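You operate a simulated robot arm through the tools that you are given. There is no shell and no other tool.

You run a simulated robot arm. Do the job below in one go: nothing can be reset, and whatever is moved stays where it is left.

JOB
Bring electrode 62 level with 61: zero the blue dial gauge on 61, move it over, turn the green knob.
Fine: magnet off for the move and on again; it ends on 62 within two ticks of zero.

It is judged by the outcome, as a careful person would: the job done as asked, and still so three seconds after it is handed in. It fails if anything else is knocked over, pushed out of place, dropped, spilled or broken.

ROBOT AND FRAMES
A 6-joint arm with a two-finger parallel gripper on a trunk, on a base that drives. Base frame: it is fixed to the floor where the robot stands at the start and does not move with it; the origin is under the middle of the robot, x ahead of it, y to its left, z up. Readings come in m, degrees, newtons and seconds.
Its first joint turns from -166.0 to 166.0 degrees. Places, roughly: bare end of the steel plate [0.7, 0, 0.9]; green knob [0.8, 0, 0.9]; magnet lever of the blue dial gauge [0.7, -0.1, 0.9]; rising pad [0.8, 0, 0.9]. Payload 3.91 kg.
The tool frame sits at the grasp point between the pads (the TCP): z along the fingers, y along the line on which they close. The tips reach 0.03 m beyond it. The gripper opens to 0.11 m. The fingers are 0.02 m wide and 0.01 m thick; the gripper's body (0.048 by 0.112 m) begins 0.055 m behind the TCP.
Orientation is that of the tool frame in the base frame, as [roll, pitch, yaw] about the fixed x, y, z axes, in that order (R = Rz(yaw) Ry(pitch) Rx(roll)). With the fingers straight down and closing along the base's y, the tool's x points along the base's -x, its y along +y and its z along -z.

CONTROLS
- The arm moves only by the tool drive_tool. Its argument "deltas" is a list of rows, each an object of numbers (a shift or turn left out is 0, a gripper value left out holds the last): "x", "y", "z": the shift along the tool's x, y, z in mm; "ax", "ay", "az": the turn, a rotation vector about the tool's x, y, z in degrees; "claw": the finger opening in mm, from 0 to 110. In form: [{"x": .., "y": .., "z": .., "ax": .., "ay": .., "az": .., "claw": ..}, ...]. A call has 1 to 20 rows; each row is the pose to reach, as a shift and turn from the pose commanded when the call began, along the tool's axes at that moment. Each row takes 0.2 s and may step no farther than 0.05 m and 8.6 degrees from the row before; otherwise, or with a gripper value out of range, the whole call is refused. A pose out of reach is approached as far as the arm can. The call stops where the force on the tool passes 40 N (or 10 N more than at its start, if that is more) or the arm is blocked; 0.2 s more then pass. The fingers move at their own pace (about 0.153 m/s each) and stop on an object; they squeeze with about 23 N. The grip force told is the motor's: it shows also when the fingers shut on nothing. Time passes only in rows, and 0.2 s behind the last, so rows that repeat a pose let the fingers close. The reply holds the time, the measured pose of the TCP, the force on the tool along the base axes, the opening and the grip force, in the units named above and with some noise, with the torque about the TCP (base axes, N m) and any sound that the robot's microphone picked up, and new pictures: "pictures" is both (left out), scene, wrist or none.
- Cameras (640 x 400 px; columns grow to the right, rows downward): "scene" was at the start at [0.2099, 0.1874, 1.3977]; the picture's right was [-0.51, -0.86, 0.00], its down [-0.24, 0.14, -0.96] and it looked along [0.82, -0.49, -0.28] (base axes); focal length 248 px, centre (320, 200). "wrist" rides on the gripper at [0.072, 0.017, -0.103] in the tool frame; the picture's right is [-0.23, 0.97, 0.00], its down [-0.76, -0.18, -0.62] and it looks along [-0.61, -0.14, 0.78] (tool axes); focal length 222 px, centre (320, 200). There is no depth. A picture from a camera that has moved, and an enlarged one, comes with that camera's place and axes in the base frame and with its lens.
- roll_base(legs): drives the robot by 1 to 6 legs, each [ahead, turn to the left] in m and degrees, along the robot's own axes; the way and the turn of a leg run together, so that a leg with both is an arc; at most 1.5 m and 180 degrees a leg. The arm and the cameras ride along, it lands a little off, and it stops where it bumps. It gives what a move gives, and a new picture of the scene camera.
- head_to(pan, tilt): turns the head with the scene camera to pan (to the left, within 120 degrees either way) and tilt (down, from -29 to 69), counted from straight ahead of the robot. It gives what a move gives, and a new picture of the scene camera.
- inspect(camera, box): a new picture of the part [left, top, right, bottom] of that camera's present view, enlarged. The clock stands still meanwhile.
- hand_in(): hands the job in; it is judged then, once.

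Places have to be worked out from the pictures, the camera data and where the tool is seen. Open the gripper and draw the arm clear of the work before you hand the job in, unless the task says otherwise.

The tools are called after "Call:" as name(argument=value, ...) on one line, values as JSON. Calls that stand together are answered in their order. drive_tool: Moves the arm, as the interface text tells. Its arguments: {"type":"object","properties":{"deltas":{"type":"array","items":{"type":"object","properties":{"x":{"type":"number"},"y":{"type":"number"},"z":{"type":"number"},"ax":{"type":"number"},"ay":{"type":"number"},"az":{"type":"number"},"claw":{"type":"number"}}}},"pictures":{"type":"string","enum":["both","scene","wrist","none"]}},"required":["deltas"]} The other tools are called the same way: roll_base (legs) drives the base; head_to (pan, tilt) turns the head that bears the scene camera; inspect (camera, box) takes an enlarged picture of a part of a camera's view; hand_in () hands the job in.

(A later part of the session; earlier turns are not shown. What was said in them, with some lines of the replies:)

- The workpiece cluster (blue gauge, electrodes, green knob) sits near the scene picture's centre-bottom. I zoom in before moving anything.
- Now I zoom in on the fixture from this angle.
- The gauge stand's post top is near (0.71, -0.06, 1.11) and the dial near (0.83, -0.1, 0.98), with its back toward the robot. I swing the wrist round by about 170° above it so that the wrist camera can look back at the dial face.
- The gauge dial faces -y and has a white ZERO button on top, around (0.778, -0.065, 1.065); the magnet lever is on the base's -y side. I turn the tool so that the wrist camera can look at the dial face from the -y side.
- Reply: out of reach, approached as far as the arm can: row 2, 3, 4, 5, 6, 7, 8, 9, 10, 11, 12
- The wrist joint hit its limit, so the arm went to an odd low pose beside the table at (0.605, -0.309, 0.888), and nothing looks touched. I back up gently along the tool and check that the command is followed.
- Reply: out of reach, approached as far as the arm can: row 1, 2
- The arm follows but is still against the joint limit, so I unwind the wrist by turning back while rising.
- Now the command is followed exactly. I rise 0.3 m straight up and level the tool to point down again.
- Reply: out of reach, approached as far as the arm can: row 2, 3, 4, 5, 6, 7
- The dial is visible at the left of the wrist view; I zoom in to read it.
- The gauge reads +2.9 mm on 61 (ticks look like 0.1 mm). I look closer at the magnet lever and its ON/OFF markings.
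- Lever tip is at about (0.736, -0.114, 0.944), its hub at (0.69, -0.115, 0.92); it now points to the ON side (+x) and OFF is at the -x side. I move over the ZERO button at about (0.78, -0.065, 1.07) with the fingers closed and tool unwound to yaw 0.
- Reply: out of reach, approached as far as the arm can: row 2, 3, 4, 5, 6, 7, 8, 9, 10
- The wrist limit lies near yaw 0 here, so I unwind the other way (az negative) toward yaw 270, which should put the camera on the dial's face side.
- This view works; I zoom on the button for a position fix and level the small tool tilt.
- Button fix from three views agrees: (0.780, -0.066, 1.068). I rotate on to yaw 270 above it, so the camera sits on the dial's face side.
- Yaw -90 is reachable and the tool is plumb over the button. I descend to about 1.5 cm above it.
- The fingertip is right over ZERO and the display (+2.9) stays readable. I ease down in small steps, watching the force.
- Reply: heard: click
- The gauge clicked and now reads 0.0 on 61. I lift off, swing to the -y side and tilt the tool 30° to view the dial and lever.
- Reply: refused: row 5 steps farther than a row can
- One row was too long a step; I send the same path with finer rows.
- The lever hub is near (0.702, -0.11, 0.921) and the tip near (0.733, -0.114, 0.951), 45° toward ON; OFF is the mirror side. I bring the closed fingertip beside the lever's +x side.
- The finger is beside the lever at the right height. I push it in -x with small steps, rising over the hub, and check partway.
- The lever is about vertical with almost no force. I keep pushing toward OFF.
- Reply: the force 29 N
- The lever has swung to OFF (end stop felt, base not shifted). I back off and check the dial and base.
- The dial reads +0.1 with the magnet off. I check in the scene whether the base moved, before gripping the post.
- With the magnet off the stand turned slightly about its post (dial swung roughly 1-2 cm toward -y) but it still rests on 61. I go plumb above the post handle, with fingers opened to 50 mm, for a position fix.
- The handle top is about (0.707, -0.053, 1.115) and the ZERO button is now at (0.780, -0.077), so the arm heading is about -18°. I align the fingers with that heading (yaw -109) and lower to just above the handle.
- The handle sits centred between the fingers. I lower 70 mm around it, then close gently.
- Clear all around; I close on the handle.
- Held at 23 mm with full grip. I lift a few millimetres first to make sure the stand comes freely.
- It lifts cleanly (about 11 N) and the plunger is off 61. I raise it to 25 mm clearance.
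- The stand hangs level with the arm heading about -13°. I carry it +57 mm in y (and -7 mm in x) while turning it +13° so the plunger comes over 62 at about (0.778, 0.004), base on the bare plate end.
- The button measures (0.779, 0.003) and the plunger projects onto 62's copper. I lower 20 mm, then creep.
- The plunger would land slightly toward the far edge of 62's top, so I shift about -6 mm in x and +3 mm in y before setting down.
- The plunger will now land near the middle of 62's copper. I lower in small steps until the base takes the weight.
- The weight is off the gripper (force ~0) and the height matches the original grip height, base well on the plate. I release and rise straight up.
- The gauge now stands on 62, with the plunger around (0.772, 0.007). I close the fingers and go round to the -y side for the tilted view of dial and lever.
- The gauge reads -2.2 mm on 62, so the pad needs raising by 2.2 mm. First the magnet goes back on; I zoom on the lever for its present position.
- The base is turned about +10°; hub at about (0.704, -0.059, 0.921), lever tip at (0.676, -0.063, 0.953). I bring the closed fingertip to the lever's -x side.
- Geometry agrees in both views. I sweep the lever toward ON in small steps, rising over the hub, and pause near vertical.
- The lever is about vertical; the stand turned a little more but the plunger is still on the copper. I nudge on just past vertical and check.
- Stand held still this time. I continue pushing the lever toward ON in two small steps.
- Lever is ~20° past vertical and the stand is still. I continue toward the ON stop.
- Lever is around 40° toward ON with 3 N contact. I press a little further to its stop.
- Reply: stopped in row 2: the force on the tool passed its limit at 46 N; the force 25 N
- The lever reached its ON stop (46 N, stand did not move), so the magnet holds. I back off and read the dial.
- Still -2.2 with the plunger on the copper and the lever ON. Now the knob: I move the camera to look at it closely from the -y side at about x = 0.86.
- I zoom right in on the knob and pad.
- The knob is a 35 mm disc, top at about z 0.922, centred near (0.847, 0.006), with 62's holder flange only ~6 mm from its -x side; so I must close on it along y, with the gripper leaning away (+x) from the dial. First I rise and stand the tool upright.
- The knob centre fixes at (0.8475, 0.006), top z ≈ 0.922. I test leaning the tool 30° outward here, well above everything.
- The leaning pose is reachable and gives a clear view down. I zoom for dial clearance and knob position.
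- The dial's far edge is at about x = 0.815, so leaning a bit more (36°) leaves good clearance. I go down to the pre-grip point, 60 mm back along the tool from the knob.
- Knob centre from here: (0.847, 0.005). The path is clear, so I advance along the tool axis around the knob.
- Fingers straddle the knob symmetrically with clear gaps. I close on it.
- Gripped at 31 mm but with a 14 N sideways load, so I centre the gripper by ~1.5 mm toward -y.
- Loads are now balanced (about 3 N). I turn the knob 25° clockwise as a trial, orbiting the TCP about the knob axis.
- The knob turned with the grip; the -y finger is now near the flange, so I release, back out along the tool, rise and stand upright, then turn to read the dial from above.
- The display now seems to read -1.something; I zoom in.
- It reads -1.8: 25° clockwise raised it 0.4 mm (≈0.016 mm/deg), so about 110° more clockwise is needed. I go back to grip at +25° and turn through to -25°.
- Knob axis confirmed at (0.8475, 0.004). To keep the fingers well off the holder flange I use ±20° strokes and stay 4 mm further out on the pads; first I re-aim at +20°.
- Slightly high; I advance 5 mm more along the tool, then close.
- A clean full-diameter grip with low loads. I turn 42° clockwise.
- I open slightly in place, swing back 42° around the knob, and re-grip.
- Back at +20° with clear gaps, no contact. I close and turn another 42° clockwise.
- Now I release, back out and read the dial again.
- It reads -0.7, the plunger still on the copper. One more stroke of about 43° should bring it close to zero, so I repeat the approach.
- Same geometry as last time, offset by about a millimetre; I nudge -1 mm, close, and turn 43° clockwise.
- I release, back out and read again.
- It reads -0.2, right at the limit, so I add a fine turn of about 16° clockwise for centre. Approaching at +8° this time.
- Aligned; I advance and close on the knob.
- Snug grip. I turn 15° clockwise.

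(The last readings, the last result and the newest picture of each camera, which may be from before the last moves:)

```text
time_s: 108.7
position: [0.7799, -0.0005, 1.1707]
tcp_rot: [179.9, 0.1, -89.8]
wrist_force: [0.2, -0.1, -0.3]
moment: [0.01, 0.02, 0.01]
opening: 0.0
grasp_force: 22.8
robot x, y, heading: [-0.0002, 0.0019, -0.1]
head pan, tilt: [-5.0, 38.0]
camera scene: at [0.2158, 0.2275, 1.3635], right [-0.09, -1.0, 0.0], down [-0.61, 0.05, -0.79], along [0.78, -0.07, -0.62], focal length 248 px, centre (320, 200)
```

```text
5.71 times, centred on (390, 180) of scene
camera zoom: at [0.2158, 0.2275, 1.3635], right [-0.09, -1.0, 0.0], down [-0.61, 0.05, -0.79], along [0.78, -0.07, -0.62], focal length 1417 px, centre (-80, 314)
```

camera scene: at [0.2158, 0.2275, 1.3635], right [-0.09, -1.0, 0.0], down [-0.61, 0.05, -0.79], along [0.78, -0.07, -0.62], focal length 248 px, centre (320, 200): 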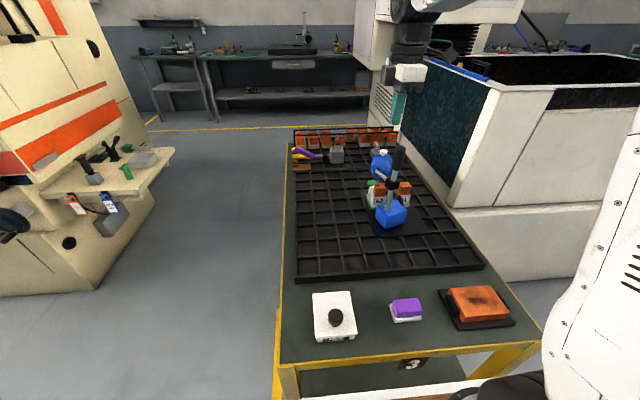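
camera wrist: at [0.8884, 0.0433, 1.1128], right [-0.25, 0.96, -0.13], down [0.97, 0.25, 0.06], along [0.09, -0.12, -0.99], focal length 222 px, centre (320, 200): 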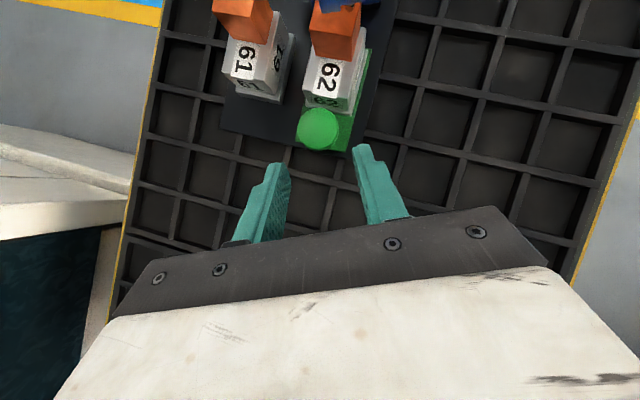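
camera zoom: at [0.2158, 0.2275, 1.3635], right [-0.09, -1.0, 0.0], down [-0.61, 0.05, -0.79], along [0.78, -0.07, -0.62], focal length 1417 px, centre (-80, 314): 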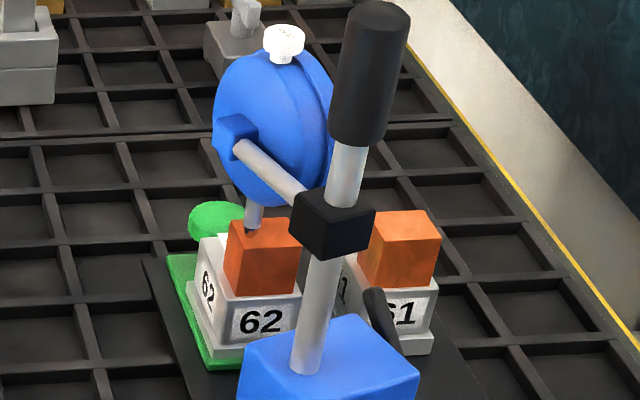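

The gauge reads 0.0 on 62, the lever is at ON and the plunger is on the copper. I open the gripper and draw the arm up and away.

Call:
drive_tool(deltas=[{"z": -40, "claw": 0}, {"z": -80, "claw": 0}, {"z": -120, "claw": 40}, {"z": -160, "claw": 80}, {"z": -200, "claw": 110}, {"x": 30, "y": 25, "z": -210, "claw": 110}, {"x": 60, "y": 50, "z": -210, "claw": 110}, {"x": 90, "y": 75, "z": -210, "claw": 110}, {"x": 120, "y": 100, "z": -210, "claw": 110}, {"x": 150, "y": 125, "z": -210, "claw": 110}, {"x": 180, "y": 150, "z": -210, "claw": 110}, {"x": 210, "y": 175, "z": -210, "claw": 110}, {"x": 240, "y": 200, "z": -210, "claw": 110}])

Call:
inspect(camera="wrist", box=[200, 60, 320, 180])

Call:
inspect(camera="scene", box=[280, 120, 450, 240])

```text
time_s: 111.5
position: [0.5783, -0.2419, 1.3812]
tcp_rot: [179.9, 0.0, -90.0]
wrist_force: [0.3, 0.0, 0.3]
moment: [0.0, 0.03, 0.0]
opening: 0.1098
grasp_force: 0.0
robot x, y, heading: [-0.0001, 0.0034, -0.1]
head pan, tilt: [-5.0, 38.0]
camera scene: at [0.2158, 0.2276, 1.3634], right [-0.09, -1.0, 0.0], down [-0.61, 0.05, -0.79], along [0.78, -0.07, -0.62], focal length 248 px, centre (320, 200)
camera wrist: at [0.562, -0.3131, 1.4858], right [-0.97, 0.23, 0.0], down [0.18, 0.76, 0.62], along [0.14, 0.61, -0.78], focal length 222 px, centre (320, 200)
```

scene: 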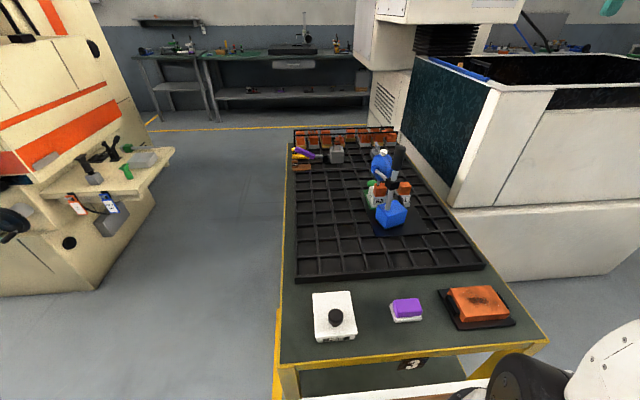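
wrist: 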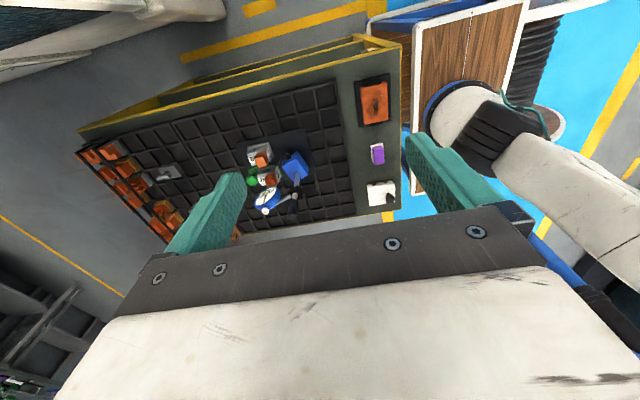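

```text
3.33 times, centred on (260, 120) of wrist
camera zoom: at [0.562, -0.3131, 1.4858], right [-0.97, 0.23, 0.0], down [0.18, 0.76, 0.62], along [0.14, 0.61, -0.78], focal length 740 px, centre (520, 467)
```

zoom: 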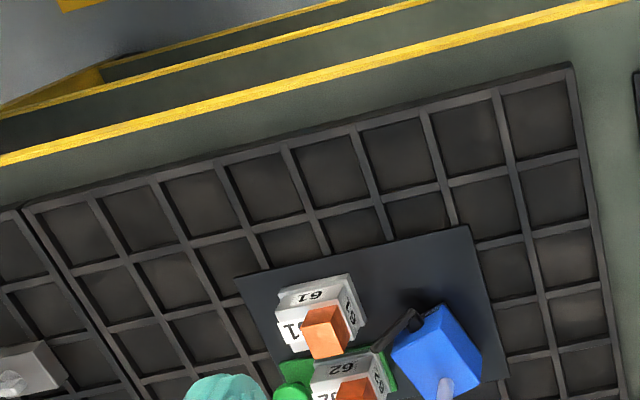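

```text
3.33 times, centred on (365, 180) of scene
camera zoom: at [0.2158, 0.2276, 1.3634], right [-0.09, -1.0, 0.0], down [-0.61, 0.05, -0.79], along [0.78, -0.07, -0.62], focal length 826 px, centre (170, 267)
```

zoom: 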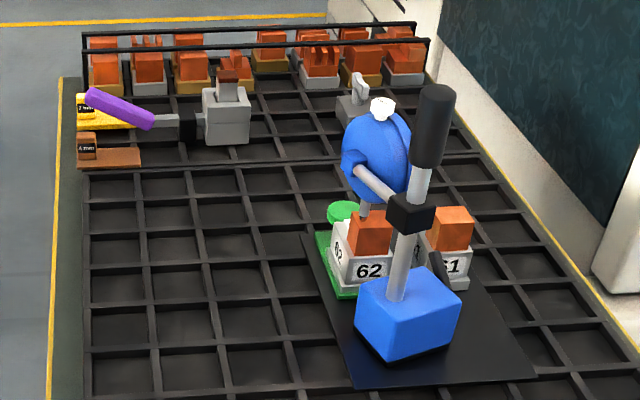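

One last check of the dial from here to see that it still reads zero.

Call:
inspect(camera="wrist", box=[245, 180, 295, 220])

```text
10.00 times, centred on (270, 200) of wrist
camera zoom: at [0.562, -0.3131, 1.4858], right [-0.97, 0.23, 0.0], down [0.18, 0.76, 0.62], along [0.14, 0.61, -0.78], focal length 2221 px, centre (820, 200)
```

zoom: 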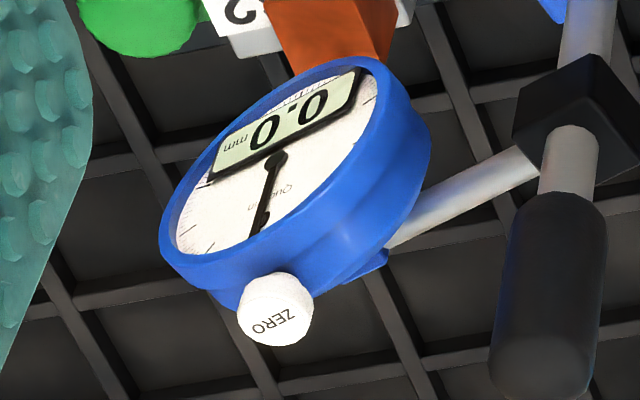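

The gauge reads 0.0 on 62, magnet lever ON, gripper open and arm clear, everything else in place. I hand the job in.

Call:
hand_in()

```text
The job is handed in.
```

Electrode 62 is now level with 61. The blue gauge reads 0.0 mm on 62, inside the two-tick limit.

- **Zeroing:** I pressed ZERO with the gauge on 61; it clicked and showed 0.0.
- **Moving:** I turned the magnet off, lifted the gauge by its post handle, set it down on 62 and turned the magnet back on. The lever is at its ON stop.
- **Levelling:** On 62 it first read -2.2. I turned the green knob clockwise in several strokes until it read 0.0.

- **Gauge shifted while the magnet was off:** Pushing the lever turned the stand a little each time. The first time, at 61, it went to +0.1 after zeroing; I did not zero it again.
- **Where the tip sits:** The second time, on 62, the tip moved toward the back corner of the copper. It is still on the top face, and the reading held steady.
- **Arm against its limit:** Early on, the wrist hit its joint limit and the arm swung down beside the table. It touched nothing that I could see.

At hand-in the gripper was open and the arm was clear. Nothing else appeared out of place in the last pictures.
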